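You operate a simulated robot arm through the tools that you are given. There is no shell and no other tool. Be economical: measure what you need, move in short steps, check, and stop when the job is done.

You are at the controls of a simulated two-armed robot. One attempt, no reset.

## Task
Pick up the baking cup with the yellow handle with one hand, pass it to the other hand and put it on the draining rack. Set down upright: baking cup with the yellow handle.
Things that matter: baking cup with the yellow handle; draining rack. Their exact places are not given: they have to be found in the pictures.

Only the result counts: the job must be done as asked and must still hold three seconds after the hand-in. Knocking over, shifting, dropping, spilling or breaking anything else fails it.

## Robot
Two 7-joint arms with two-finger parallel grippers on one trunk, on a base that drives. Base frame: it is fixed to the floor where the robot stands at the start and does not move with it; the origin is under the middle of the robot, x ahead of it, y to its left, z up. Lengths are in m, angles in degrees, forces in N, time in s.
The left shoulder is at the start at [0.07, 0.134, 1.126], the right one opposite. With the tool pointing down near the work surface each hand reaches from about 0.1 to 0.64 m from the robot's upright axis, wherever it stands, measured 20 degrees to its own side. Places, roughly: draining rack [0.7, -2.1, 1]. Payload 1.57 kg a hand.
The TCP of each hand is the grasp point between the finger pads, 0.03 m short of the fingertips. In the tool frame z runs along the fingers and y along their closing line. The gripper opens to 0.08 m. The fingers are 0.017 m wide and 0.012 m thick; the gripper's body (0.04 by 0.082 m) begins 0.08 m behind the TCP.
Orientation is told as [roll, pitch, yaw] about the base's x, y, z axes, in that order, counted from this pose: with the fingers straight down and closing along the base's y, the tool's x points along the base's -x, its y along +y and its z along -z.

## Interface
- The arms move only by the tool send_rows. It takes "left_steps", "right_steps" or both (then of equal length, played together; a hand with none holds still); each is a list of rows, each a list of 7 numbers: the gripper command, from -1 (shut) to 1 (fully open), values between in proportion, then the shift along the tool's x, y, z in cm, then the turn, a rotation vector about the tool's x, y, z in degrees. In form: [[jaw, x, y, z, ax, ay, az], ...]. A call has 1 to 12 rows; each row shifts and turns the commanded pose from where the row before left it, along the tool's axes as they then stand. A row lasts 0.2 s, in which the tool goes at most 0.05 m and 8.6 degrees; a call with a longer step from one row to the next is refused whole, and so is a gripper value outside its range. Where a pose cannot be reached the arm comes as near as it can. A force on the tool above 40 N (or 10 N above the force at the start of the call, whichever is more), or a blocked arm, ends the call early, and 0.2 s more pass. Each finger travels about 0.153 m/s and halts on what it meets, pressing with about 43 N; the grip force reading is that of the motor and also rises with nothing between the fingers. The clock runs only during rows and for 0.2 s after the last one: add rows that do not move to give the fingers time. It gives the time, the measured TCP pose, the force on the tool (base axes), the opening and the grip force at its end, in the units of the frame above (readings bear some noise), with the torque about the TCP (base axes, N m) and any sound that the robot's microphone picked up.
- Cameras (640 x 400 px; columns grow to the right, rows downward): "scene" is now at [0.1312, 0.0116, 1.3404]; the picture's right is [0.14, -0.99, 0.00], its down [-0.70, -0.10, -0.71] and it looks along [0.70, 0.10, -0.71] (base axes); focal length 249 px, centre (320, 200). "left" rides on the left gripper at [0.072, 0.007, -0.122] in its tool frame; the picture's right is [-0.09, 1.00, 0.00], its down [-0.84, -0.08, -0.54] and it looks along [-0.54, -0.05, 0.84] (tool axes); focal length 238 px, centre (320, 200). "right" rides on the right gripper at [0.072, -0.007, -0.122] in its tool frame; the picture's right is [0.09, 1.00, 0.00], its down [-0.84, 0.08, -0.54] and it looks along [-0.54, 0.05, 0.84] (tool axes); focal length 238 px, centre (320, 200).
- get_image(camera): a new picture of that camera. It takes no simulated time.
- lift_body(by): slides the trunk up (or, below 0, down) by that many m; the arms and the scene camera ride with it, the base frame stays. It gives what a move gives, with no picture.
- base_move(legs): drives the robot by 1 to 6 legs, each [ahead, left, turn to the left] in m, m and degrees, along the robot's own axes; the way and the turn of a leg run together, so that a leg with both is an arc; at most 1.5 m and 180 degrees a leg. The arms and the cameras ride along, it lands a little off, and it stops where it bumps. It gives what a move gives.
- turn_head(pan, tilt): turns the head with the scene camera to pan (to the left, within 86 degrees either way) and tilt (down, from -29 to 69), counted from straight ahead of the robot. It gives what a move gives.
- locate(camera, pixels): there is no depth. For up to 12 entries [column, row, z] of the newest picture of that camera ("zoom" is the newest enlarged one), the place [x, y] in the base frame at which the ray of that pixel passes the height z, good to about 0.003 m. It takes no simulated time.
- zoom(camera, box): a new picture of the part [left, top, right, bottom] of that camera's present view, enlarged. It takes no simulated time.
- close_job(): hands the job in; it is judged then, once.

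Keep the steps short. Do not move on a guess: measure, check each grasp and each placing, and mend mistakes. In all there are 80 turns and 58 pictures (those below and enlarged ones count). Leave the grippers open and the arms clear of the work at the hand-in unless told otherwise, and finish with a single line.

The tools are called after "Request:" as a command line: name --argument value ..., lists and objects as JSON in quotes. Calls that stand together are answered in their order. send_rows: Moves the arms, as the interface text tells. Its arguments: {"type":"object","properties":{"left_steps":{"type":"array","items":{"type":"array","items":{"type":"number"}}},"right_steps":{"type":"array","items":{"type":"array","items":{"type":"number"}}}},"required":[]} The other tools are called the same way: lift_body (by) slides the trunk up or down; base_move (legs) drives the base; turn_head (pan, tilt) turns the head that bears the scene camera; get_image (camera) takes a picture; locate (camera, pixels) gives the place at which the rays of pixels pass given heights; zoom (camera, box) takes an enlarged picture of a part of a camera's view; close_job () hands the job in.

At the start:

```text
time: 0.0
left_eef_pos: [0.432, 0.2899, 1.0807]
left_tool_rot: [0.0, 0.0, 0.0]
left_wrist_force: [0.1, 0.1, 0.0]
left_wrist_torque: [-0.02, 0.01, 0.0]
left_grip_width: 0.0797
left_grasp_force: 0.0
right_eef_pos: [0.3843, -0.0635, 1.1282]
right_tool_rot: [0.0, 0.0, 0.0]
right_wrist_force: [0.2, 0.2, -0.8]
right_wrist_torque: [0.0, -0.01, 0.0]
right_grip_width: 0.0798
right_grasp_force: 0.0
trunk travel left (down, up): [-0.7, 0.24]
robot x, y, heading: [0.0004, 0.0008, 0.1]
head pan, tilt: [8.2, 44.8]
```

scene: 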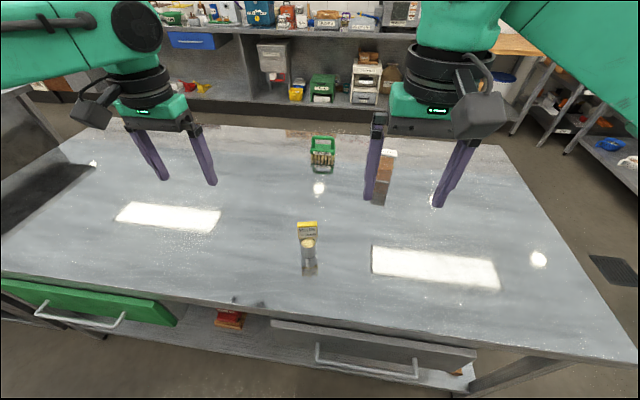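
right: 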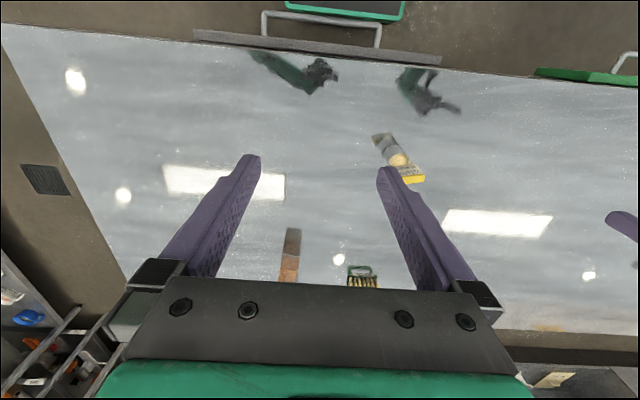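
left: 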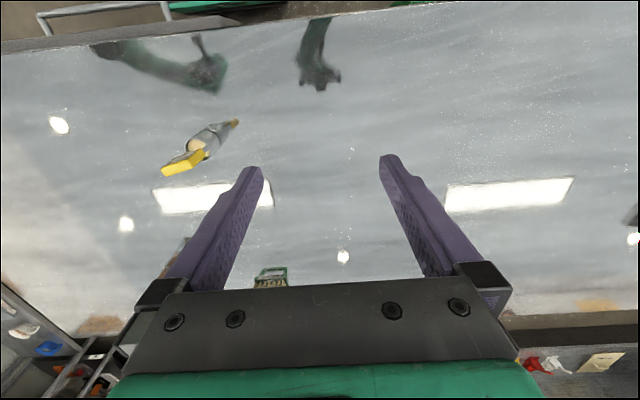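

I see a yellow-topped object near (308,245) in the scene picture; I enlarge it to make out its shape.

Request:
zoom --camera "scene" --box '[260, 200, 360, 290]'

Request:
zoom --camera "right" --box '[350, 110, 450, 200]'

Request:
locate --camera "scene" --pixels '[[310, 274, 0.8], [310, 258, 0.8], [307, 225, 0.87], [307, 240, 0.87], [308, 245, 0.85]]'

Request:
locate --camera "right" --pixels '[[385, 140, 0.8], [396, 158, 0.85], [400, 168, 0.87], [412, 180, 0.87]]'

```text
4.44 times, centred on (310, 245) of scene
```

zoom: 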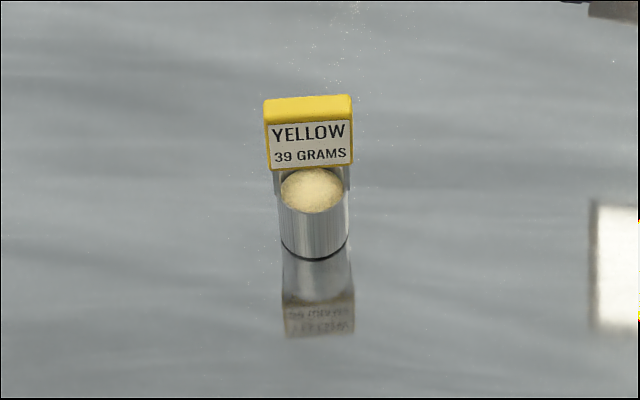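

```text
4.44 times, centred on (400, 155) of right
```

zoom: 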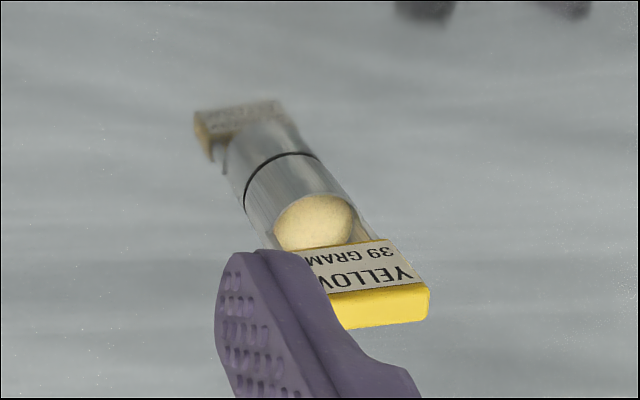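

```text
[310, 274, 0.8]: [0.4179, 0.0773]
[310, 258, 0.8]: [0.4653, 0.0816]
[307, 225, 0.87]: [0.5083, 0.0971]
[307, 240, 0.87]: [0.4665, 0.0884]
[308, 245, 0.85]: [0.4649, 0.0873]
```

```text
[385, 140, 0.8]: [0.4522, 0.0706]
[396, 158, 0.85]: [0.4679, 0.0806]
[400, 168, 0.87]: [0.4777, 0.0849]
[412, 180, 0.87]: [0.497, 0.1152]
```

The cup is a small metal cup about 4 cm wide with a filling, and an upright yellow label handle at its back. Before planning the grasp I look toward the rack on the right.

Request:
turn_head --pan -68 --tilt 15

Request:
get_image --camera "scene"

```text
time: 1.5
left_eef_pos: [0.4313, 0.29, 1.0808]
left_tool_rot: [0.0, 0.0, -0.1]
left_wrist_force: [0.2, 0.1, 0.0]
left_wrist_torque: [0.01, 0.01, -0.03]
left_grip_width: 0.0802
left_grasp_force: 0.0
right_eef_pos: [0.3836, -0.0631, 1.1282]
right_tool_rot: [0.1, -0.1, 0.1]
right_wrist_force: [0.0, 0.6, -0.6]
right_wrist_torque: [0.01, 0.02, 0.01]
right_grip_width: 0.0799
right_grasp_force: 0.1
trunk travel left (down, up): [-0.7, 0.24]
robot x, y, heading: [0.0002, 0.0034, -0.0]
head pan, tilt: [-68.0, 15.0]
```

```text
52 pictures are left
```

scene: 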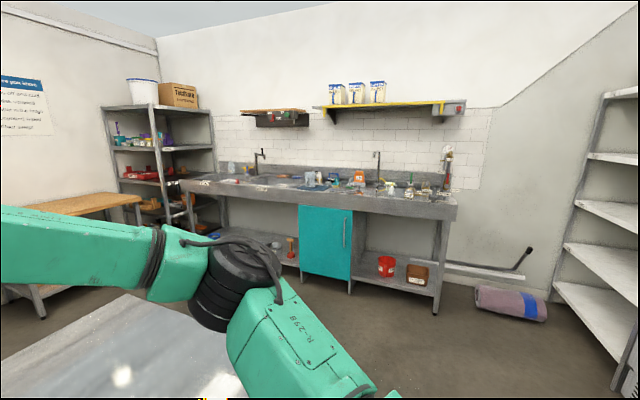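

Request:
zoom --camera "scene" --box '[200, 90, 480, 240]'

Request:
locate --camera "scene" --pixels '[[280, 185, 1.0], [400, 195, 1.0], [440, 205, 0.9], [190, 185, 0.9], [350, 107, 1.5]]'

```text
2.29 times, centred on (340, 165) of scene
```

zoom: 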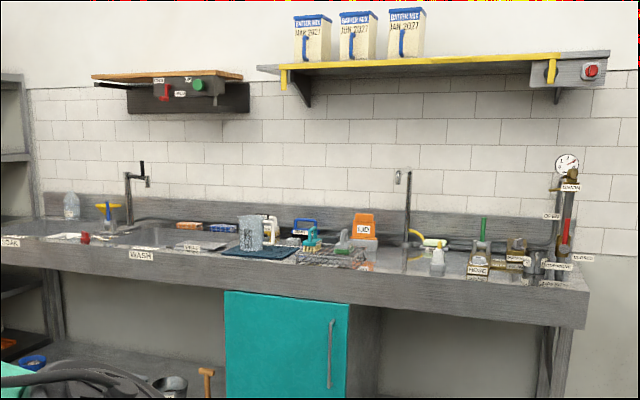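

```text
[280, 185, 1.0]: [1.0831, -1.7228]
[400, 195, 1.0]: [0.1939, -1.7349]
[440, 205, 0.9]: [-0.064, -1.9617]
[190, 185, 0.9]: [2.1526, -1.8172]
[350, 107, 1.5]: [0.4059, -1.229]
```

The rack is the wire grid between the two sinks (about (336,197)), with a brush, jug and bottles near it. For the cup I look back at the table and enlarge more for its measures.

Request:
turn_head --pan 8 --tilt 50

Request:
zoom --camera "scene" --box '[284, 190, 340, 225]'

```text
time: 3.0
left_eef_pos: [0.4318, 0.2891, 1.082]
left_tool_rot: [0.1, 0.0, 0.0]
left_wrist_force: [0.1, 1.3, -0.7]
left_wrist_torque: [0.01, -0.01, -0.01]
left_grip_width: 0.0801
left_grasp_force: 0.0
right_eef_pos: [0.3855, -0.0627, 1.1275]
right_tool_rot: [-0.1, 0.0, 0.0]
right_wrist_force: [-0.1, -0.9, 0.1]
right_wrist_torque: [-0.01, -0.04, 0.0]
right_grip_width: 0.0798
right_grasp_force: 0.1
trunk travel left (down, up): [-0.7, 0.24]
robot x, y, heading: [-0.0029, 0.0015, 0.1]
head pan, tilt: [8.0, 50.0]
```

```text
11.43 times, centred on (312, 208) of scene
```

zoom: 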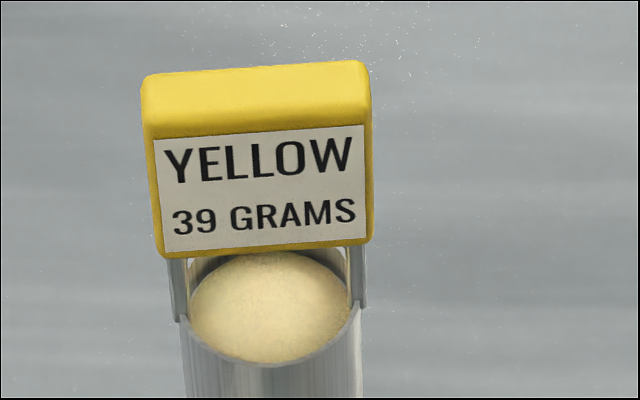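

The handle is a yellow block sitting on two side straps over the cup. I enlarge the whole cup to measure heights.

Request:
zoom --camera "scene" --box '[272, 185, 352, 235]'

Request:
zoom --camera "left" --box '[152, 105, 248, 180]'

```text
8.00 times, centred on (312, 210) of scene
```

zoom: 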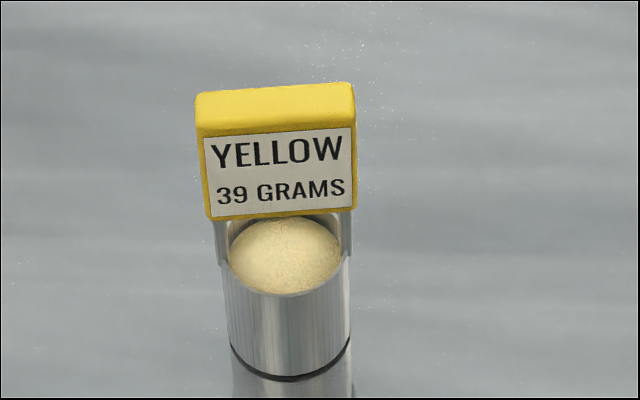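

```text
5.33 times, centred on (200, 142) of left
```

zoom: 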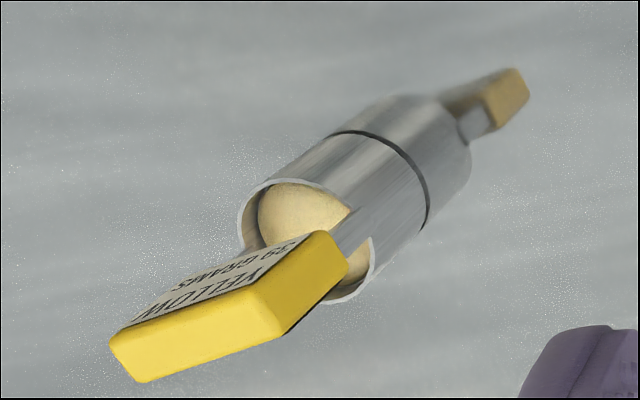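

I triangulate the corners: block top edge and cup base, from both cameras.

Request:
locate --camera "scene" --pixels '[[308, 232.5, 0.8], [300.75, 228.75, 0.8], [316, 228.1, 0.8], [297, 202.1, 0.89], [297, 202.1, 0.91], [316.1, 200.9, 0.89], [316.1, 200.9, 0.91], [297, 196.9, 0.89], [297, 196.9, 0.91], [315.5, 195.4, 0.9], [300, 216, 0.87], [308, 221.5, 0.84]]'

Request:
locate --camera "zoom" --pixels '[[258, 298, 0.87], [258, 298, 0.89], [258, 298, 0.91], [112, 340, 0.89], [285, 340, 0.87], [285, 340, 0.89], [285, 340, 0.91], [145, 382, 0.89], [330, 133, 0.8], [428, 222, 0.8], [330, 232, 0.86], [347, 265, 0.86]]'

```text
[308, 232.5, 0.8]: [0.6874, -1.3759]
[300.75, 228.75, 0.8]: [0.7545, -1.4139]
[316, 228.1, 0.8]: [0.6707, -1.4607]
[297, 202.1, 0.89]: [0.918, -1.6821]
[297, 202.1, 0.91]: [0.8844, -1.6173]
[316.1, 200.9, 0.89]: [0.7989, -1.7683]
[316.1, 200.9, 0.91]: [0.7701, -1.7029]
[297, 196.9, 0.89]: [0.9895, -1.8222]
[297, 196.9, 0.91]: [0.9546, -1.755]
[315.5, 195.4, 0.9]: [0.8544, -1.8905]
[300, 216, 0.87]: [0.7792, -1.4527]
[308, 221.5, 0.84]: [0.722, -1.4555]
```

```text
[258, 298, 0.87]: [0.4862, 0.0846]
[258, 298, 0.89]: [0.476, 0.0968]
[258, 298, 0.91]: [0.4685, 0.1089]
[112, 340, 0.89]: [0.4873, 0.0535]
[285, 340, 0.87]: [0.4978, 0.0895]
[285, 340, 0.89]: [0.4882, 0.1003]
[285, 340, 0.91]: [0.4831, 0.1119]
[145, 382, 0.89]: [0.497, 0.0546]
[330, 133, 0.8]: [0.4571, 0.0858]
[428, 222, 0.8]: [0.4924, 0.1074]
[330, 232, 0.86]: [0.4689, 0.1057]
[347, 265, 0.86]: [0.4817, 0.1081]
```

The scene locate used the older picture; I take a fresh one and repeat.

Request:
zoom --camera "scene" --box '[272, 185, 352, 235]'

Request:
locate --camera "zoom" --pixels '[[288, 380, 0.8], [230, 348, 0.8], [352, 340, 0.8], [200, 137, 0.89], [200, 137, 0.91], [353, 127, 0.89], [200, 95, 0.89], [200, 95, 0.91], [348, 83, 0.89], [210, 218, 0.87], [288, 295, 0.84], [288, 295, 0.86]]'

```text
8.00 times, centred on (312, 210) of scene
```

zoom: 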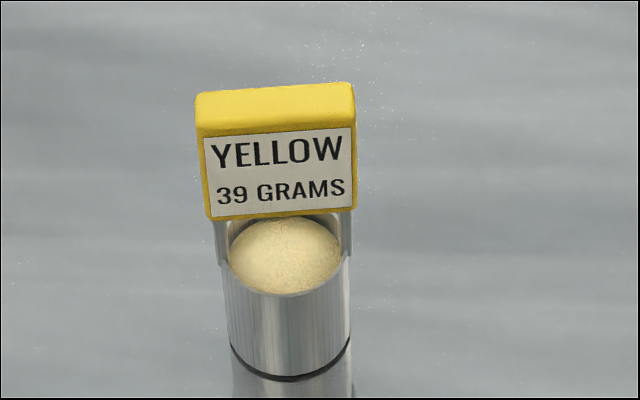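

```text
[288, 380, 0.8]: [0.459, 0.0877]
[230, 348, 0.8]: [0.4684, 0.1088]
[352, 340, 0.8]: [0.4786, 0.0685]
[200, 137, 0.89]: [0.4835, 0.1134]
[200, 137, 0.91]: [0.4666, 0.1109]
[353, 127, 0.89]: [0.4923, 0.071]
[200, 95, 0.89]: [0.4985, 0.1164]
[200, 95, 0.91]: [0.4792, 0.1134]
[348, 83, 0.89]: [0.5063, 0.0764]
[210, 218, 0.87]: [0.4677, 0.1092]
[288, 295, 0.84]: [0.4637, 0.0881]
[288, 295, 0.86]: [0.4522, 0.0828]
```

The cup stands at about (0.479, 0.089), body z 0.80–0.848 and 4 cm wide. The block runs z 0.872–0.91, about 1.4 cm thick and 4.1 cm wide, yawed about 10°. My plan:
- The left hand takes the body from the left side, nearly horizontal.
- It lifts the cup, and the right hand takes the block from above.
- The right hand sets the cup down on the rack.

First I turn the left hand to yaw 100 in place.

Request:
send_rows --left_steps '[[1, 0, 0, 0, 0, 0, -8.35], [1, 0, 0, 0, 0, 0, -8.35], [1, 0, 0, 0, 0, 0, -8.35], [1, 0, 0, 0, 0, 0, -8.35], [1, 0, 0, 0, 0, 0, -8.35], [1, 0, 0, 0, 0, 0, -8.35], [1, 0, 0, 0, 0, 0, -8.35], [1, 0, 0, 0, 0, 0, -8.35], [1, 0, 0, 0, 0, 0, -8.35], [1, 0, 0, 0, 0, 0, -8.35], [1, 0, 0, 0, 0, 0, -8.35], [1, 0, 0, 0, 0, 0, -8.35]]'

Request:
send_rows --left_steps '[[1, 0, 0, 0, 0, 8.0, 0], [1, 0, 0, 0, 0, 8.0, 0], [1, 0, 0, 0, 0, 8.0, 0], [1, 0, 0, 0, 0, 8.0, 0], [1, 0, 0, 0, 0, 8.0, 0], [1, 0, 0, 0, 0, 8.0, 0], [1, 0, 0, 0, 0, 8.0, 0], [1, 0, 0, 0, 0, 8.0, 0], [1, 0, 0, 0, 0, 8.0, 0]]'

Request:
get_image --camera "left"

```text
time: 5.6
left_eef_pos: [0.4311, 0.2885, 1.0807]
left_tool_rot: [0.0, 0.0, 100.3]
left_wrist_force: [-0.1, 0.2, -1.0]
left_wrist_torque: [0.0, 0.03, 0.0]
left_grip_width: 0.0801
left_grasp_force: 0.1
right_eef_pos: [0.3843, -0.0645, 1.1271]
right_tool_rot: [0.1, -0.1, 0.0]
right_wrist_force: [0.0, 0.0, -0.3]
right_wrist_torque: [0.0, 0.01, 0.0]
right_grip_width: 0.0799
right_grasp_force: 0.0
trunk travel left (down, up): [-0.7, 0.24]
robot x, y, heading: [0.0015, -0.0021, -0.4]
head pan, tilt: [8.0, 50.0]
```

```text
time: 7.6
left_eef_pos: [0.4318, 0.2889, 1.0815]
left_tool_rot: [0.0, 72.2, 100.2]
left_wrist_force: [0.7, 0.7, -0.7]
left_wrist_torque: [-0.01, -0.02, 0.03]
left_grip_width: 0.0799
left_grasp_force: 0.0
right_eef_pos: [0.3847, -0.0637, 1.1268]
right_tool_rot: [0.0, -0.1, 0.0]
right_wrist_force: [-0.6, 0.0, 0.9]
right_wrist_torque: [-0.01, 0.03, 0.01]
right_grip_width: 0.08
right_grasp_force: 0.0
trunk travel left (down, up): [-0.7, 0.24]
robot x, y, heading: [-0.0012, 0.0011, 0.2]
head pan, tilt: [8.0, 50.0]
```

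```text
46 pictures are left
```

left: 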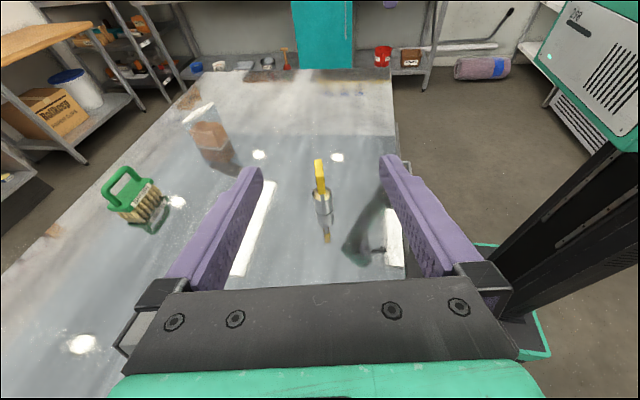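

The side pose works: the left camera shows the cup between the fingers at (320,185). Now I move to a pre-grasp 11 cm back along the fingers.

Request:
send_rows --left_steps '[[1, -3.0, -0.18, 2.73, 0, 0, 0], [1, -3.0, -0.18, 2.73, 0, 0, 0], [1, -3.0, -0.18, 2.73, 0, 0, 0], [1, -3.0, -0.18, 2.73, 0, 0, 0], [1, -3.0, -0.18, 2.73, 0, 0, 0], [1, -3.0, -0.18, 2.73, 0, 0, 0], [1, 0, 0, 0, 0, 0, 0]]'

Request:
get_image --camera "left"

Request:
get_image --camera "scene"

```text
time: 9.2
left_eef_pos: [0.3883, 0.195, 0.9121]
left_tool_rot: [-0.2, 71.8, 100.3]
left_wrist_force: [0.6, -0.1, -0.1]
left_wrist_torque: [0.0, -0.01, -0.01]
left_grip_width: 0.0799
left_grasp_force: 0.0
left hand out of reach, approached as far as the arm can: row 3, 4, 5, 6
right_eef_pos: [0.3852, -0.0638, 1.1283]
right_tool_rot: [0.0, -0.1, -0.1]
right_wrist_force: [0.7, -0.1, 0.7]
right_wrist_torque: [0.02, -0.01, 0.0]
right_grip_width: 0.0801
right_grasp_force: 0.0
trunk travel left (down, up): [-0.7, 0.24]
robot x, y, heading: [0.0024, -0.0007, 0.0]
head pan, tilt: [8.0, 50.0]
```

```text
45 pictures are left
```

left: 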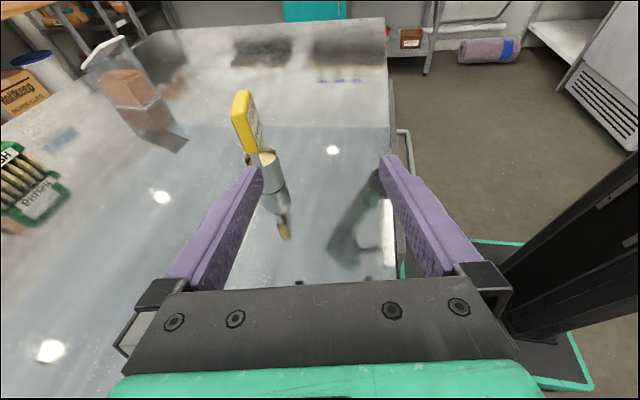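

```text
44 pictures are left
```

scene: 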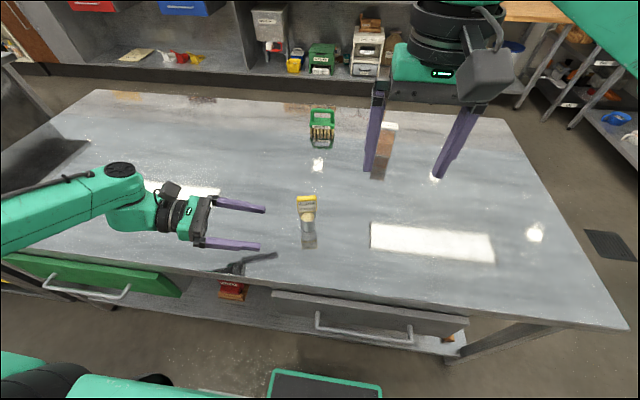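

Row 3 onward was out of reach. I raise the left hand, then lower the trunk 0.15 m to bring the shoulder nearer.

Request:
send_rows --left_steps '[[1, 4.0, 0, -1.3, 0, 0, 0], [1, 4.0, 0, -1.3, 0, 0, 0], [1, 4.0, 0, -1.3, 0, 0, 0], [1, 4.0, 0, -1.3, 0, 0, 0]]'

Request:
lift_body --by -0.15

```text
time: 10.2
left_eef_pos: [0.3877, 0.1932, 1.079]
left_tool_rot: [0.1, 72.0, 100.1]
left_wrist_force: [-0.2, 0.0, 0.1]
left_wrist_torque: [0.01, -0.02, -0.03]
left_grip_width: 0.08
left_grasp_force: 0.0
right_eef_pos: [0.3834, -0.0634, 1.1286]
right_tool_rot: [0.1, -0.1, 0.1]
right_wrist_force: [-0.8, 0.2, -0.1]
right_wrist_torque: [-0.02, 0.02, 0.03]
right_grip_width: 0.0799
right_grasp_force: 0.1
trunk travel left (down, up): [-0.7, 0.24]
robot x, y, heading: [0.0013, 0.0019, -0.0]
head pan, tilt: [8.0, 50.0]
```

```text
time: 11.9
left_eef_pos: [0.3871, 0.1934, 0.9284]
left_tool_rot: [0.1, 72.0, 100.2]
left_wrist_force: [-0.1, 0.3, 0.6]
left_wrist_torque: [-0.02, 0.02, 0.0]
left_grip_width: 0.0801
left_grasp_force: 0.0
right_eef_pos: [0.3837, -0.0646, 0.9776]
right_tool_rot: [0.0, 0.0, 0.0]
right_wrist_force: [0.5, 0.3, 0.6]
right_wrist_torque: [0.01, 0.01, -0.02]
right_grip_width: 0.0799
right_grasp_force: 0.1
trunk travel left (down, up): [-0.55, 0.39]
robot x, y, heading: [-0.0028, 0.0032, -0.0]
head pan, tilt: [8.0, 50.0]
```

Now I go to the pre-grasp at (0.46, 0.19, 0.86).

Request:
send_rows --left_steps '[[1, -2.0, -2.39, 1.17, 0, 0, 0], [1, -2.0, -2.39, 1.17, 0, 0, 0], [1, -2.0, -2.39, 1.17, 0, 0, 0], [1, 0, 0, 0, 0, 0, 0]]'

Request:
get_image --camera "left"

```text
time: 12.9
left_eef_pos: [0.4604, 0.1918, 0.8628]
left_tool_rot: [-0.1, 72.0, 100.0]
left_wrist_force: [1.2, -0.7, 0.2]
left_wrist_torque: [0.04, 0.03, 0.01]
left_grip_width: 0.0801
left_grasp_force: 0.0
right_eef_pos: [0.3844, -0.0635, 0.9779]
right_tool_rot: [0.0, 0.1, 0.0]
right_wrist_force: [-0.8, -0.2, -0.1]
right_wrist_torque: [0.02, 0.02, 0.01]
right_grip_width: 0.08
right_grasp_force: 0.0
trunk travel left (down, up): [-0.55, 0.39]
robot x, y, heading: [0.0014, 0.0003, 0.3]
head pan, tilt: [8.0, 50.0]
```

```text
43 pictures are left
```

left: 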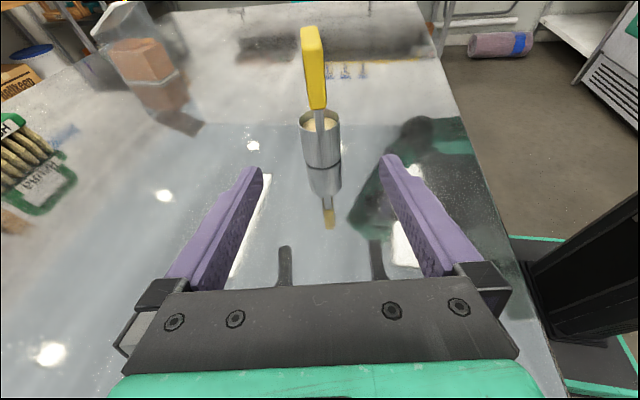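

The cup is centred between the fingers. I advance 11 cm along the fingers in small steps.

Request:
send_rows --left_steps '[[1, 0, 0, 2.5, 0, 0, 0], [1, 0, 0, 2.5, 0, 0, 0], [1, 0, 0, 2.0, 0, 0, 0], [1, 0, 0, 2.0, 0, 0, 0], [1, 0, 0, 2.0, 0, 0, 0], [1, 0, 0, 0, 0, 0, 0]]'

Request:
get_image --camera "left"

Request:
zoom --camera "scene" --box '[240, 130, 400, 230]'

```text
time: 14.3
left_eef_pos: [0.4791, 0.0872, 0.8292]
left_tool_rot: [-0.1, 72.0, 100.2]
left_wrist_force: [0.1, -0.5, -0.1]
left_wrist_torque: [0.01, 0.03, -0.02]
left_grip_width: 0.0797
left_grasp_force: 0.0
right_eef_pos: [0.3843, -0.0634, 0.9776]
right_tool_rot: [-0.1, 0.0, 0.1]
right_wrist_force: [-0.4, -0.2, 0.5]
right_wrist_torque: [-0.02, 0.03, -0.01]
right_grip_width: 0.0797
right_grasp_force: 0.0
trunk travel left (down, up): [-0.55, 0.39]
robot x, y, heading: [-0.0034, 0.0038, -0.2]
head pan, tilt: [8.0, 50.0]
```

```text
42 pictures are left
```

left: 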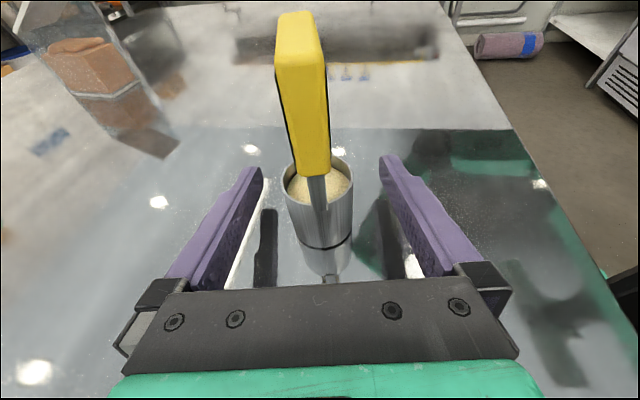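

```text
4.00 times, centred on (320, 180) of scene
```

zoom: 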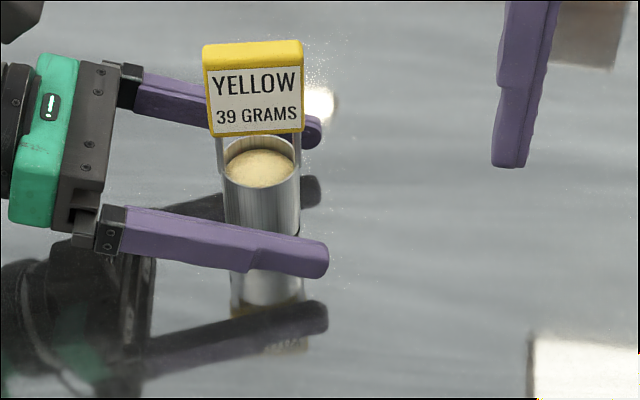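

The fingers stand on both sides of the body and clear of the table. I close the jaw.

Request:
send_rows --left_steps '[[0.4, 0, 0, 0, 0, 0, 0], [0.15, 0, 0, 0, 0, 0, 0], [0.05, 0, 0, 0, 0, 0, 0], [-0.1, 0, 0, 0, 0, 0, 0], [-0.5, 0, 0, 0, 0, 0, 0], [-1, 0, 0, 0, 0, 0, 0], [-1, 0, 0, 0, 0, 0, 0]]'

Request:
get_image --camera "left"

```text
time: 15.9
left_eef_pos: [0.4786, 0.0874, 0.8292]
left_tool_rot: [0.0, 72.0, 100.2]
left_wrist_force: [0.1, -0.1, 0.1]
left_wrist_torque: [0.0, 0.02, -0.02]
left_grip_width: 0.0383
left_grasp_force: 43.1
right_eef_pos: [0.3848, -0.0636, 0.9771]
right_tool_rot: [0.0, -0.1, -0.1]
right_wrist_force: [-0.6, -0.2, -0.3]
right_wrist_torque: [0.0, -0.01, -0.01]
right_grip_width: 0.08
right_grasp_force: 0.0
trunk travel left (down, up): [-0.55, 0.39]
robot x, y, heading: [-0.0024, 0.0027, 0.1]
head pan, tilt: [8.0, 50.0]
```

```text
40 pictures are left
```

left: 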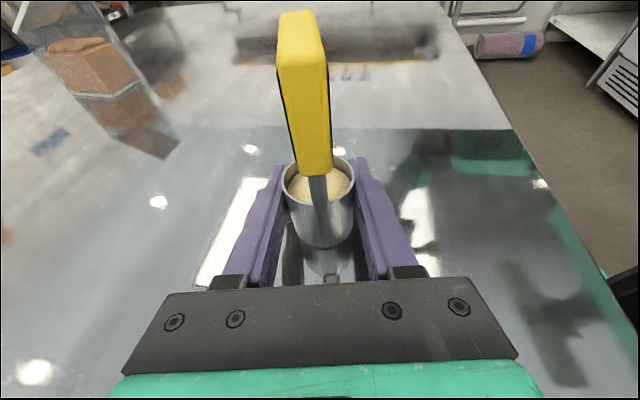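

Gripped at 38 mm with 43 N. I lift straight up 12 cm gently while the right hand rises and turns to yaw 100.

Request:
send_rows --left_steps '[[-1, 0.95, 0, -0.31, 0, 0, 0], [-1, 0.95, 0, -0.31, 0, 0, 0], [-1, 0.95, 0, -0.31, 0, 0, 0], [-1, 0.95, 0, -0.31, 0, 0, 0], [-1, 0.95, 0, -0.31, 0, 0, 0], [-1, 0.95, 0, -0.31, 0, 0, 0], [-1, 0.95, 0, -0.31, 0, 0, 0], [-1, 0.95, 0, -0.31, 0, 0, 0], [-1, 0.95, 0, -0.31, 0, 0, 0], [-1, 0.95, 0, -0.31, 0, 0, 0], [-1, 0.95, 0, -0.31, 0, 0, 0], [-1, 0, 0, 0, 0, 0, 0]]' --right_steps '[[1, 0, 0.5, -2, 0, 0, -8.35], [1, 0, -0.5, -2, 0, 0, -8.35], [1, 0, 0, -2, 0, 0, -8.35], [1, 0, 0, -2, 0, 0, -8.35], [1, 0, 0, -2, 0, 0, -8.35], [1, 0, 0, -2, 0, 0, -8.35], [1, 0, 0, -2, 0, 0, -8.35], [1, 0, 0, -2, 0, 0, -8.35], [1, 0, 0, -1, 0, 0, -8.35], [1, 0, 0, -1, 0, 0, -8.35], [1, 0, 0, 0, 0, 0, -8.35], [1, 0, 0, 0, 0, 0, -8.35]]'

Request:
get_image --camera "scene"

Request:
get_image --camera "right"

```text
time: 18.5
left_eef_pos: [0.4794, 0.0881, 0.9382]
left_tool_rot: [0.0, 72.1, 100.2]
left_wrist_force: [0.1, -0.1, -1.6]
left_wrist_torque: [-0.02, 0.0, 0.01]
left_grip_width: 0.0381
left_grasp_force: 42.9
right_eef_pos: [0.1854, 0.0056, 1.01]
right_tool_rot: [0.0, 0.0, 100.1]
right_wrist_force: [-0.6, 0.6, 0.1]
right_wrist_torque: [-0.03, 0.02, -0.02]
right_grip_width: 0.0801
right_grasp_force: 0.0
right hand out of reach, approached as far as the arm can: row 5, 6, 7, 8, 9, 10, 11, 12
trunk travel left (down, up): [-0.55, 0.39]
robot x, y, heading: [-0.0008, -0.0002, 0.1]
head pan, tilt: [8.0, 50.0]
```

```text
39 pictures are left
```

scene: 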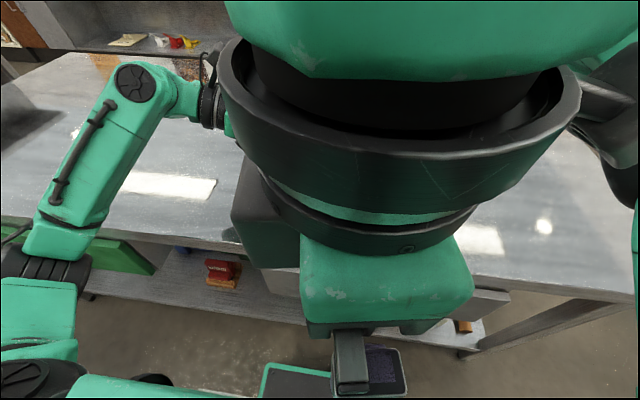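

```text
38 pictures are left
```

right: 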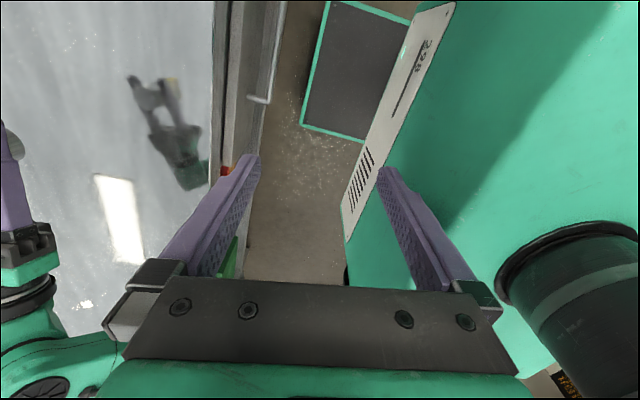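

The right wrist cannot do yaw 100 here and was drawn towards the torso. The left grip still holds the cup. I unwind the right hand to yaw about 10 while moving it out and up, and I will grip the block across its 41 mm width instead.

Request:
send_rows --right_steps '[[1, 1.0, -1.65, -0.5, 0, 0, 8.2], [1, 0.76, -1.78, -0.5, 0, 0, 8.2], [1, 0.51, -1.86, -0.5, 0, 0, 8.2], [1, 0.21, -1.92, -0.9, 0, 0, 8.2], [1, -0.06, -1.93, -0.9, 0, 0, 8.2], [1, -0.33, -1.9, -0.9, 0, 0, 8.2], [1, -0.59, -1.84, -0.9, 0, 0, 8.2], [1, -0.84, -1.74, -0.9, 0, 0, 8.2], [1, -1.1, -1.59, -0.9, 0, 0, 8.2], [1, -1.31, -1.42, -0.9, 0, 0, 8.2], [1, -1.49, -1.23, -0.9, 0, 0, 8.2], [1, 0, 0, 0, 0, 0, 0]]'

Request:
get_image --camera "scene"

```text
time: 21.1
left_eef_pos: [0.4787, 0.0881, 0.9381]
left_tool_rot: [0.1, 72.0, 100.2]
left_wrist_force: [0.2, 0.5, -0.5]
left_wrist_torque: [-0.01, -0.01, 0.0]
left_grip_width: 0.0382
left_grasp_force: 43.5
right_eef_pos: [0.3848, -0.0714, 1.0978]
right_tool_rot: [0.0, 0.0, 9.9]
right_wrist_force: [-0.4, 0.3, -0.6]
right_wrist_torque: [-0.02, -0.01, 0.01]
right_grip_width: 0.0801
right_grasp_force: 0.1
trunk travel left (down, up): [-0.55, 0.39]
robot x, y, heading: [0.0008, 0.0016, -0.2]
head pan, tilt: [8.0, 50.0]
```

```text
37 pictures are left
```

scene: 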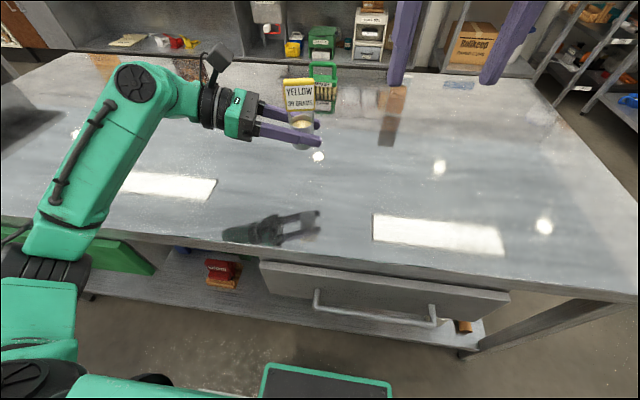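

The cup is held upright. I enlarge it to fix the block's place, knowing its top should be at z ≈ 1.019.

Request:
zoom --camera "scene" --box '[256, 60, 352, 120]'

Request:
get_image --camera "right"

```text
6.67 times, centred on (304, 90) of scene
```

zoom: 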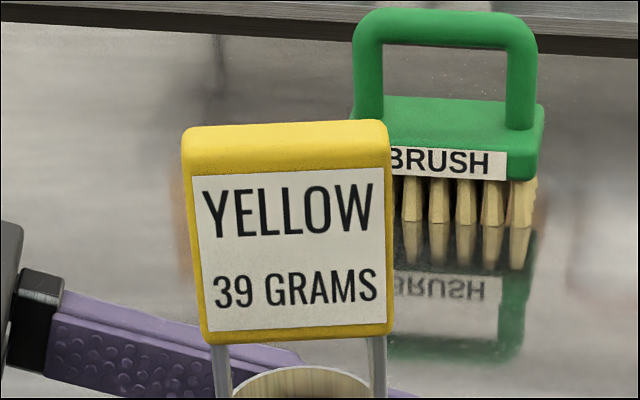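

```text
35 pictures are left
```

right: 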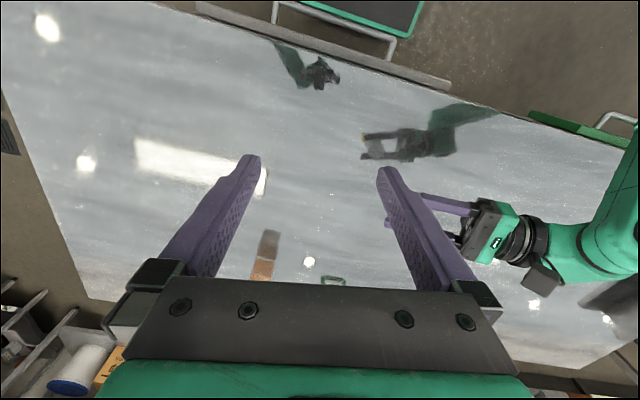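

Request:
locate --camera "zoom" --pixels '[[187, 168, 1.017], [389, 165, 1.017], [190, 128, 1.017], [380, 120, 1.017], [202, 342, 0.981], [393, 330, 0.981]]'

```text
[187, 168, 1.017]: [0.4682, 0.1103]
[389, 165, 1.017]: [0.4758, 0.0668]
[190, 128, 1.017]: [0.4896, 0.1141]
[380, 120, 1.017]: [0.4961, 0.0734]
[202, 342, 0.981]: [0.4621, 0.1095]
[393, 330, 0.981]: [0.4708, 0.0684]
```

The block centre is at about (0.480, 0.0905), z 0.98–1.018, yaw 10. I take the right hand above it with the jaw at 64 mm, staying at z 1.13.

Request:
send_rows --right_steps '[[0.6, 0, 0, -3.2, 0, 0, 0], [0.6, -2.41, 2.85, 0, 0, 0, 0], [0.6, -2.41, 2.85, 0, 0, 0, 0], [0.6, -2.41, 2.85, 0, 0, 0, 0], [0.6, -2.41, 2.85, 0, 0, 0, 0], [0.6, -2.41, 2.85, 0, 0, 0, 0], [0.6, 0, 0, 0, 0, 0, 0]]'

Request:
get_image --camera "right"

Request:
get_image --camera "left"

```text
time: 22.7
left_eef_pos: [0.4799, 0.0867, 0.937]
left_tool_rot: [0.2, 72.1, 100.2]
left_wrist_force: [0.1, 0.3, -0.8]
left_wrist_torque: [0.02, 0.05, 0.0]
left_grip_width: 0.0381
left_grasp_force: 42.9
right_eef_pos: [0.4215, 0.0641, 1.0751]
right_tool_rot: [0.1, -0.1, 10.0]
right_wrist_force: [-0.5, 0.0, -0.7]
right_wrist_torque: [0.01, 0.03, 0.01]
right_grip_width: 0.0642
right_grasp_force: 0.2
right hand out of reach, approached as far as the arm can: row 3, 4, 5, 6
trunk travel left (down, up): [-0.55, 0.39]
robot x, y, heading: [-0.0002, -0.0021, -0.1]
head pan, tilt: [8.0, 50.0]
```

```text
34 pictures are left
```

right: 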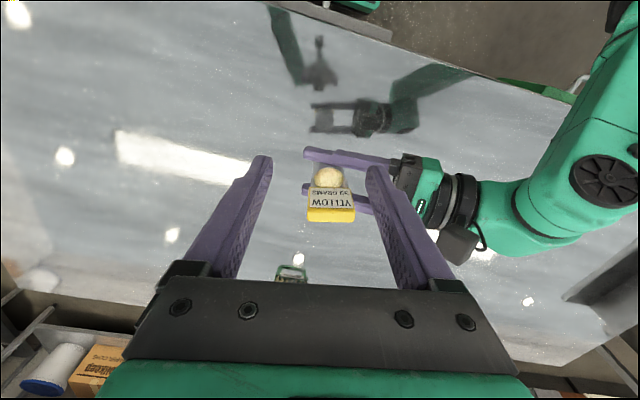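

```text
33 pictures are left
```

left: 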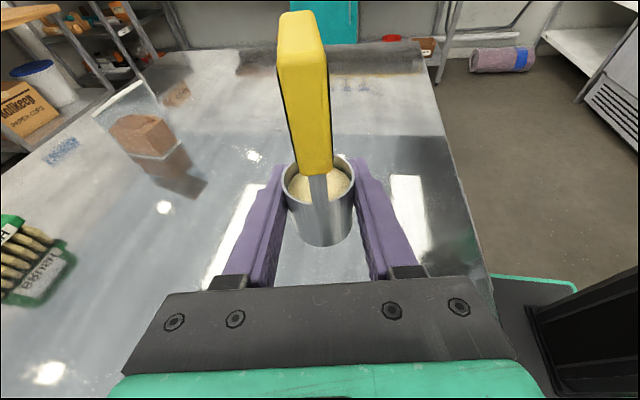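

The right hand cannot reach there, so I bring the cup toward the right hand's area. The right hand backs off first, then the left carries the cup to about (0.394, -0.012).

Request:
send_rows --right_steps '[[0.6, 1.68, -3.77, -0.75, 0, 0, 0], [0.6, 1.68, -3.77, -0.75, 0, 0, 0], [0.6, 1.68, -3.77, -0.75, 0, 0, 0], [0.6, 1.68, -3.77, -0.75, 0, 0, 0]]'

Request:
send_rows --left_steps '[[-1, 0.364, 1.449, 1.133, 0, 0, 0], [-1, 0.364, 1.449, 1.133, 0, 0, 0], [-1, 0.364, 1.449, 1.133, 0, 0, 0], [-1, 0.364, 1.449, 1.133, 0, 0, 0], [-1, 0.364, 1.449, 1.133, 0, 0, 0], [-1, 0.364, 1.449, 1.133, 0, 0, 0], [-1, 0.364, 1.449, 1.133, 0, 0, 0], [-1, 0, 0, 0, 0, 0, 0]]'

Request:
zoom --camera "scene" --box '[240, 60, 480, 210]'

```text
time: 23.7
left_eef_pos: [0.478, 0.0865, 0.9387]
left_tool_rot: [-0.2, 71.9, 100.0]
left_wrist_force: [-0.9, -0.2, -1.2]
left_wrist_torque: [0.03, -0.02, 0.0]
left_grip_width: 0.038
left_grasp_force: 43.0
right_eef_pos: [0.3839, -0.0981, 1.1035]
right_tool_rot: [0.1, -0.1, 10.0]
right_wrist_force: [0.3, -0.4, 0.4]
right_wrist_torque: [0.01, -0.02, -0.02]
right_grip_width: 0.0639
right_grasp_force: 0.0
trunk travel left (down, up): [-0.55, 0.39]
robot x, y, heading: [0.0005, 0.0005, -0.1]
head pan, tilt: [8.0, 50.0]
```

```text
time: 25.5
left_eef_pos: [0.3971, -0.0097, 0.9353]
left_tool_rot: [0.1, 71.9, 100.3]
left_wrist_force: [0.3, -0.6, -1.3]
left_wrist_torque: [-0.01, 0.0, 0.01]
left_grip_width: 0.0378
left_grasp_force: 42.5
right_eef_pos: [0.3854, -0.0955, 1.1032]
right_tool_rot: [-0.1, 0.0, 10.0]
right_wrist_force: [-1.0, 0.4, -0.2]
right_wrist_torque: [0.0, 0.0, -0.01]
right_grip_width: 0.064
right_grasp_force: 0.1
trunk travel left (down, up): [-0.55, 0.39]
robot x, y, heading: [-0.0015, -0.0027, 0.3]
head pan, tilt: [8.0, 50.0]
```

```text
2.67 times, centred on (360, 135) of scene
```

zoom: 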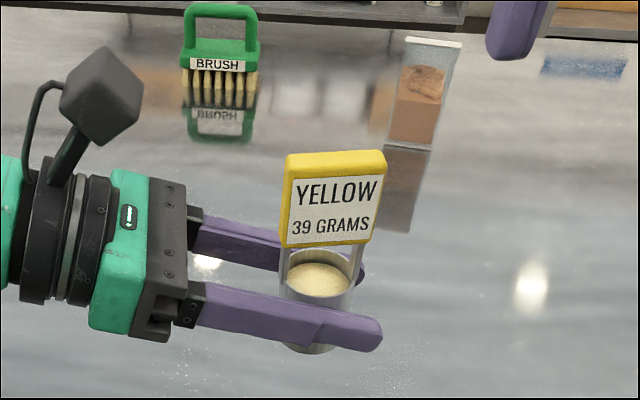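

Request:
locate --camera "zoom" --pixels '[[286, 179, 1.017], [385, 175, 1.017], [288, 154, 1.017], [380, 150, 1.017]]'

Request:
send_rows --right_steps '[[0.6, -0.94, 2.1, 0, 0, 0, 0], [0.6, -0.94, 2.1, 0, 0, 0, 0], [0.6, -0.94, 2.1, 0, 0, 0, 0], [0.6, 0, 2.1, 0, 0, 0, 0], [0.6, 0, 0, 0, 0, 0, 0]]'

Request:
get_image --camera "right"

```text
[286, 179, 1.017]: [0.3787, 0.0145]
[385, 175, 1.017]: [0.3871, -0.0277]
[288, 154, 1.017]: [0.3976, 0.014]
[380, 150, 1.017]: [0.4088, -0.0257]
```

```text
time: 26.7
left_eef_pos: [0.3966, -0.0095, 0.9358]
left_tool_rot: [0.1, 72.1, 100.3]
left_wrist_force: [0.2, 0.8, -0.9]
left_wrist_torque: [-0.01, 0.01, 0.0]
left_grip_width: 0.0381
left_grasp_force: 43.0
right_eef_pos: [0.3946, -0.008, 1.1053]
right_tool_rot: [0.1, -0.1, 10.0]
right_wrist_force: [0.6, 0.0, 0.2]
right_wrist_torque: [0.0, 0.0, 0.0]
right_grip_width: 0.0639
right_grasp_force: 0.1
trunk travel left (down, up): [-0.55, 0.39]
robot x, y, heading: [-0.0012, -0.0005, -0.1]
head pan, tilt: [8.0, 50.0]
```

```text
31 pictures are left
```

right: 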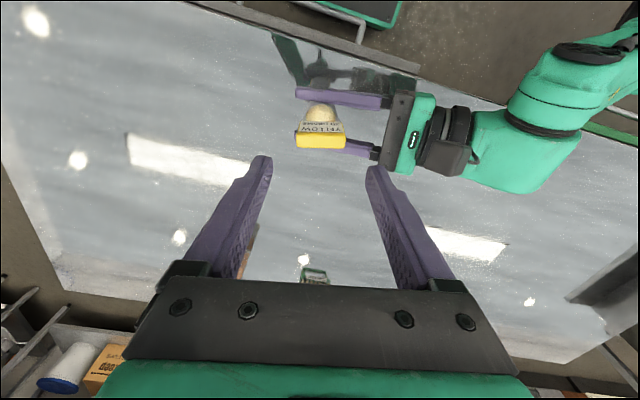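

Request:
locate --camera "right" --pixels '[[297, 135, 1.017], [345, 137, 1.017], [297, 147, 1.017], [345, 148, 1.017]]'

```text
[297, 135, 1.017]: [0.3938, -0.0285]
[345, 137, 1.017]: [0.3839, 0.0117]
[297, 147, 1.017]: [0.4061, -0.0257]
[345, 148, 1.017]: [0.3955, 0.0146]
```

Both cameras agree: block centre (0.394,-0.007), right over it. I descend 10.8 cm.

Request:
send_rows --right_steps '[[0.6, 0, 0, 2, 0, 0, 0], [0.6, 0, 0, 2, 0, 0, 0], [0.6, 0, 0, 2, 0, 0, 0], [0.6, 0, 0, 1.6, 0, 0, 0], [0.6, 0, 0, 1.6, 0, 0, 0], [0.6, 0, 0, 1.5, 0, 0, 0], [0.6, 0, 0, 0, 0, 0, 0]]'

Request:
get_image --camera "right"

Request:
get_image --camera "left"

```text
time: 28.3
left_eef_pos: [0.3958, -0.01, 0.9346]
left_tool_rot: [0.0, 72.0, 100.1]
left_wrist_force: [-1.0, 0.2, -0.1]
left_wrist_torque: [0.02, 0.02, 0.01]
left_grip_width: 0.038
left_grasp_force: 43.0
right_eef_pos: [0.3948, -0.0073, 0.9976]
right_tool_rot: [0.0, 0.0, 9.9]
right_wrist_force: [-0.3, 0.3, -0.4]
right_wrist_torque: [-0.04, 0.0, -0.03]
right_grip_width: 0.0643
right_grasp_force: 0.0
trunk travel left (down, up): [-0.55, 0.39]
robot x, y, heading: [-0.0004, 0.0007, 0.2]
head pan, tilt: [8.0, 50.0]
```

```text
30 pictures are left
```

right: 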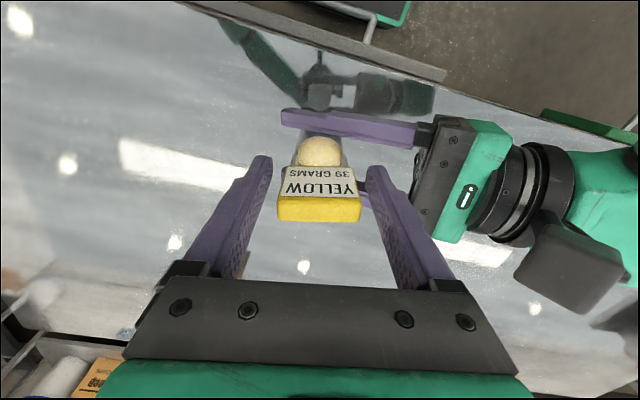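

```text
29 pictures are left
```

left: 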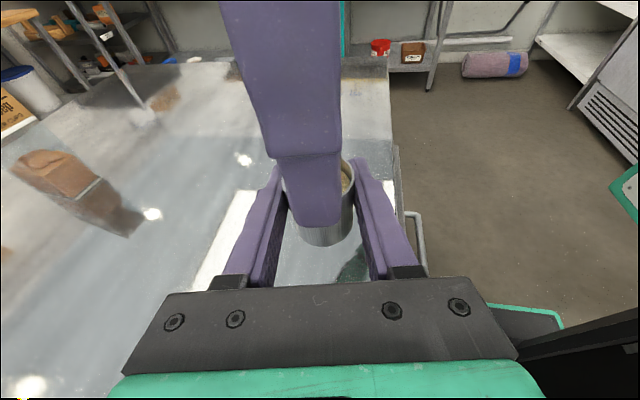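

The block lies midway between the right fingers and the left view shows no contact. I close the right jaw.

Request:
send_rows --right_steps '[[0.3, 0, 0, 0, 0, 0, 0], [0.15, 0, 0, 0, 0, 0, 0], [0.08, 0, 0, 0, 0, 0, 0], [0.0, 0, 0, 0, 0, 0, 0], [-0.4, 0, 0, 0, 0, 0, 0], [-1, 0, 0, 0, 0, 0, 0], [-1, 0, 0, 0, 0, 0, 0]]'

Request:
get_image --camera "right"

```text
time: 29.9
left_eef_pos: [0.396, -0.0082, 0.9351]
left_tool_rot: [0.1, 72.0, 100.1]
left_wrist_force: [-2.7, 8.0, -0.2]
left_wrist_torque: [-0.26, -0.02, -0.27]
left_grip_width: 0.0379
left_grasp_force: 42.8
right_eef_pos: [0.3952, -0.0073, 0.9973]
right_tool_rot: [0.0, -0.1, 10.0]
right_wrist_force: [2.3, -7.3, -0.8]
right_wrist_torque: [-0.23, -0.06, 0.28]
right_grip_width: 0.0448
right_grasp_force: 43.6
trunk travel left (down, up): [-0.55, 0.39]
robot x, y, heading: [0.0027, 0.0012, -0.2]
head pan, tilt: [8.0, 50.0]
```

```text
28 pictures are left
```

right: 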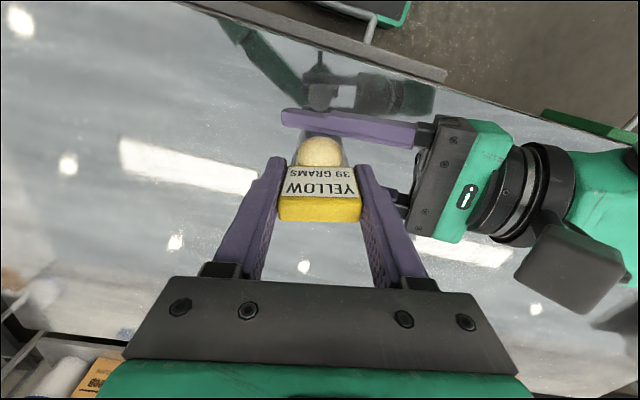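

The right hand grips the block (45 mm, 43 N). I open the left slowly and back it straight out along its fingers.

Request:
send_rows --left_steps '[[0.0, 0, 0, 0, 0, 0, 0], [0.15, 0, 0, 0, 0, 0, 0], [0.4, 0, 0, 0, 0, 0, 0], [0.7, 0, 0, 0, 0, 0, 0], [0.7, 0, 0, 0, 0, 0, 0]]'

Request:
get_image --camera "left"

```text
time: 31.1
left_eef_pos: [0.3956, -0.0103, 0.9368]
left_tool_rot: [0.2, 72.1, 100.3]
left_wrist_force: [0.3, -0.7, -0.8]
left_wrist_torque: [0.04, -0.02, 0.0]
left_grip_width: 0.0681
left_grasp_force: 0.0
right_eef_pos: [0.3937, -0.0066, 0.9968]
right_tool_rot: [0.1, 0.0, 9.8]
right_wrist_force: [-0.2, 0.1, -0.3]
right_wrist_torque: [0.03, -0.01, 0.04]
right_grip_width: 0.045
right_grasp_force: 42.7
trunk travel left (down, up): [-0.55, 0.39]
robot x, y, heading: [-0.0018, -0.0027, 0.1]
head pan, tilt: [8.0, 50.0]
```

```text
27 pictures are left
```

left: 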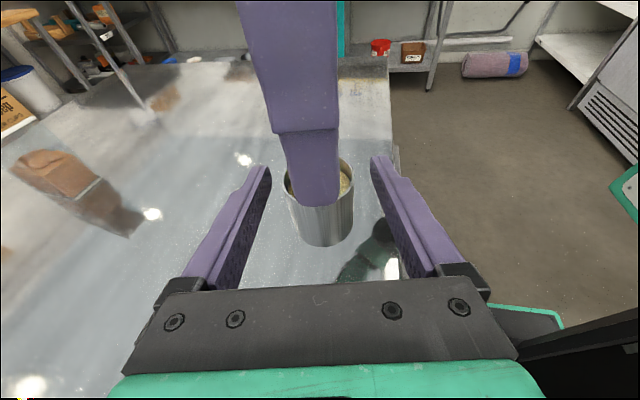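

The left is clear and the cup stays put. I back the left out 18 cm.

Request:
send_rows --left_steps '[[0.7, 0, 0, -2, 0, 0, 0], [0.7, 0, 0, -2, 0, 0, 0], [0.7, 0, 0, -3, 0, 0, 0], [0.7, 0, 0, -3, 0, 0, 0], [0.7, 0, 0, -4, 0, 0, 0], [0.7, 0, 0, -4, 0, 0, 0], [0.7, 0, 0, 0, 0, 0, 0]]'

Request:
zoom --camera "left" --box '[200, 60, 440, 210]'

```text
time: 32.7
left_eef_pos: [0.364, 0.1557, 0.9898]
left_tool_rot: [0.0, 72.0, 100.3]
left_wrist_force: [-0.1, -0.5, 0.7]
left_wrist_torque: [0.0, -0.06, -0.01]
left_grip_width: 0.068
left_grasp_force: 0.0
right_eef_pos: [0.3944, -0.0076, 0.9969]
right_tool_rot: [0.0, 0.0, 10.0]
right_wrist_force: [0.9, -0.1, -0.3]
right_wrist_torque: [0.02, -0.02, -0.04]
right_grip_width: 0.0449
right_grasp_force: 42.7
trunk travel left (down, up): [-0.55, 0.39]
robot x, y, heading: [0.0019, 0.0014, 0.2]
head pan, tilt: [8.0, 50.0]
```

```text
2.67 times, centred on (320, 135) of left
```

zoom: 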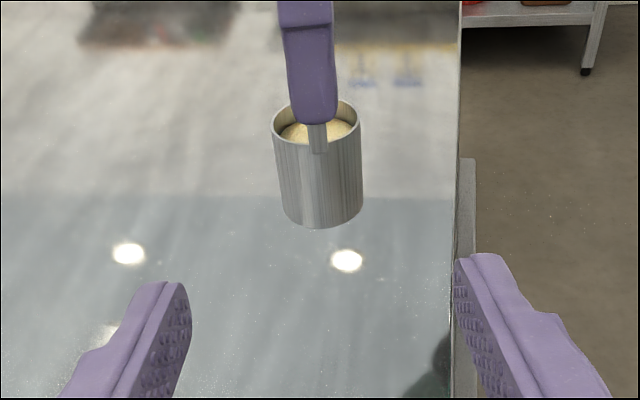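

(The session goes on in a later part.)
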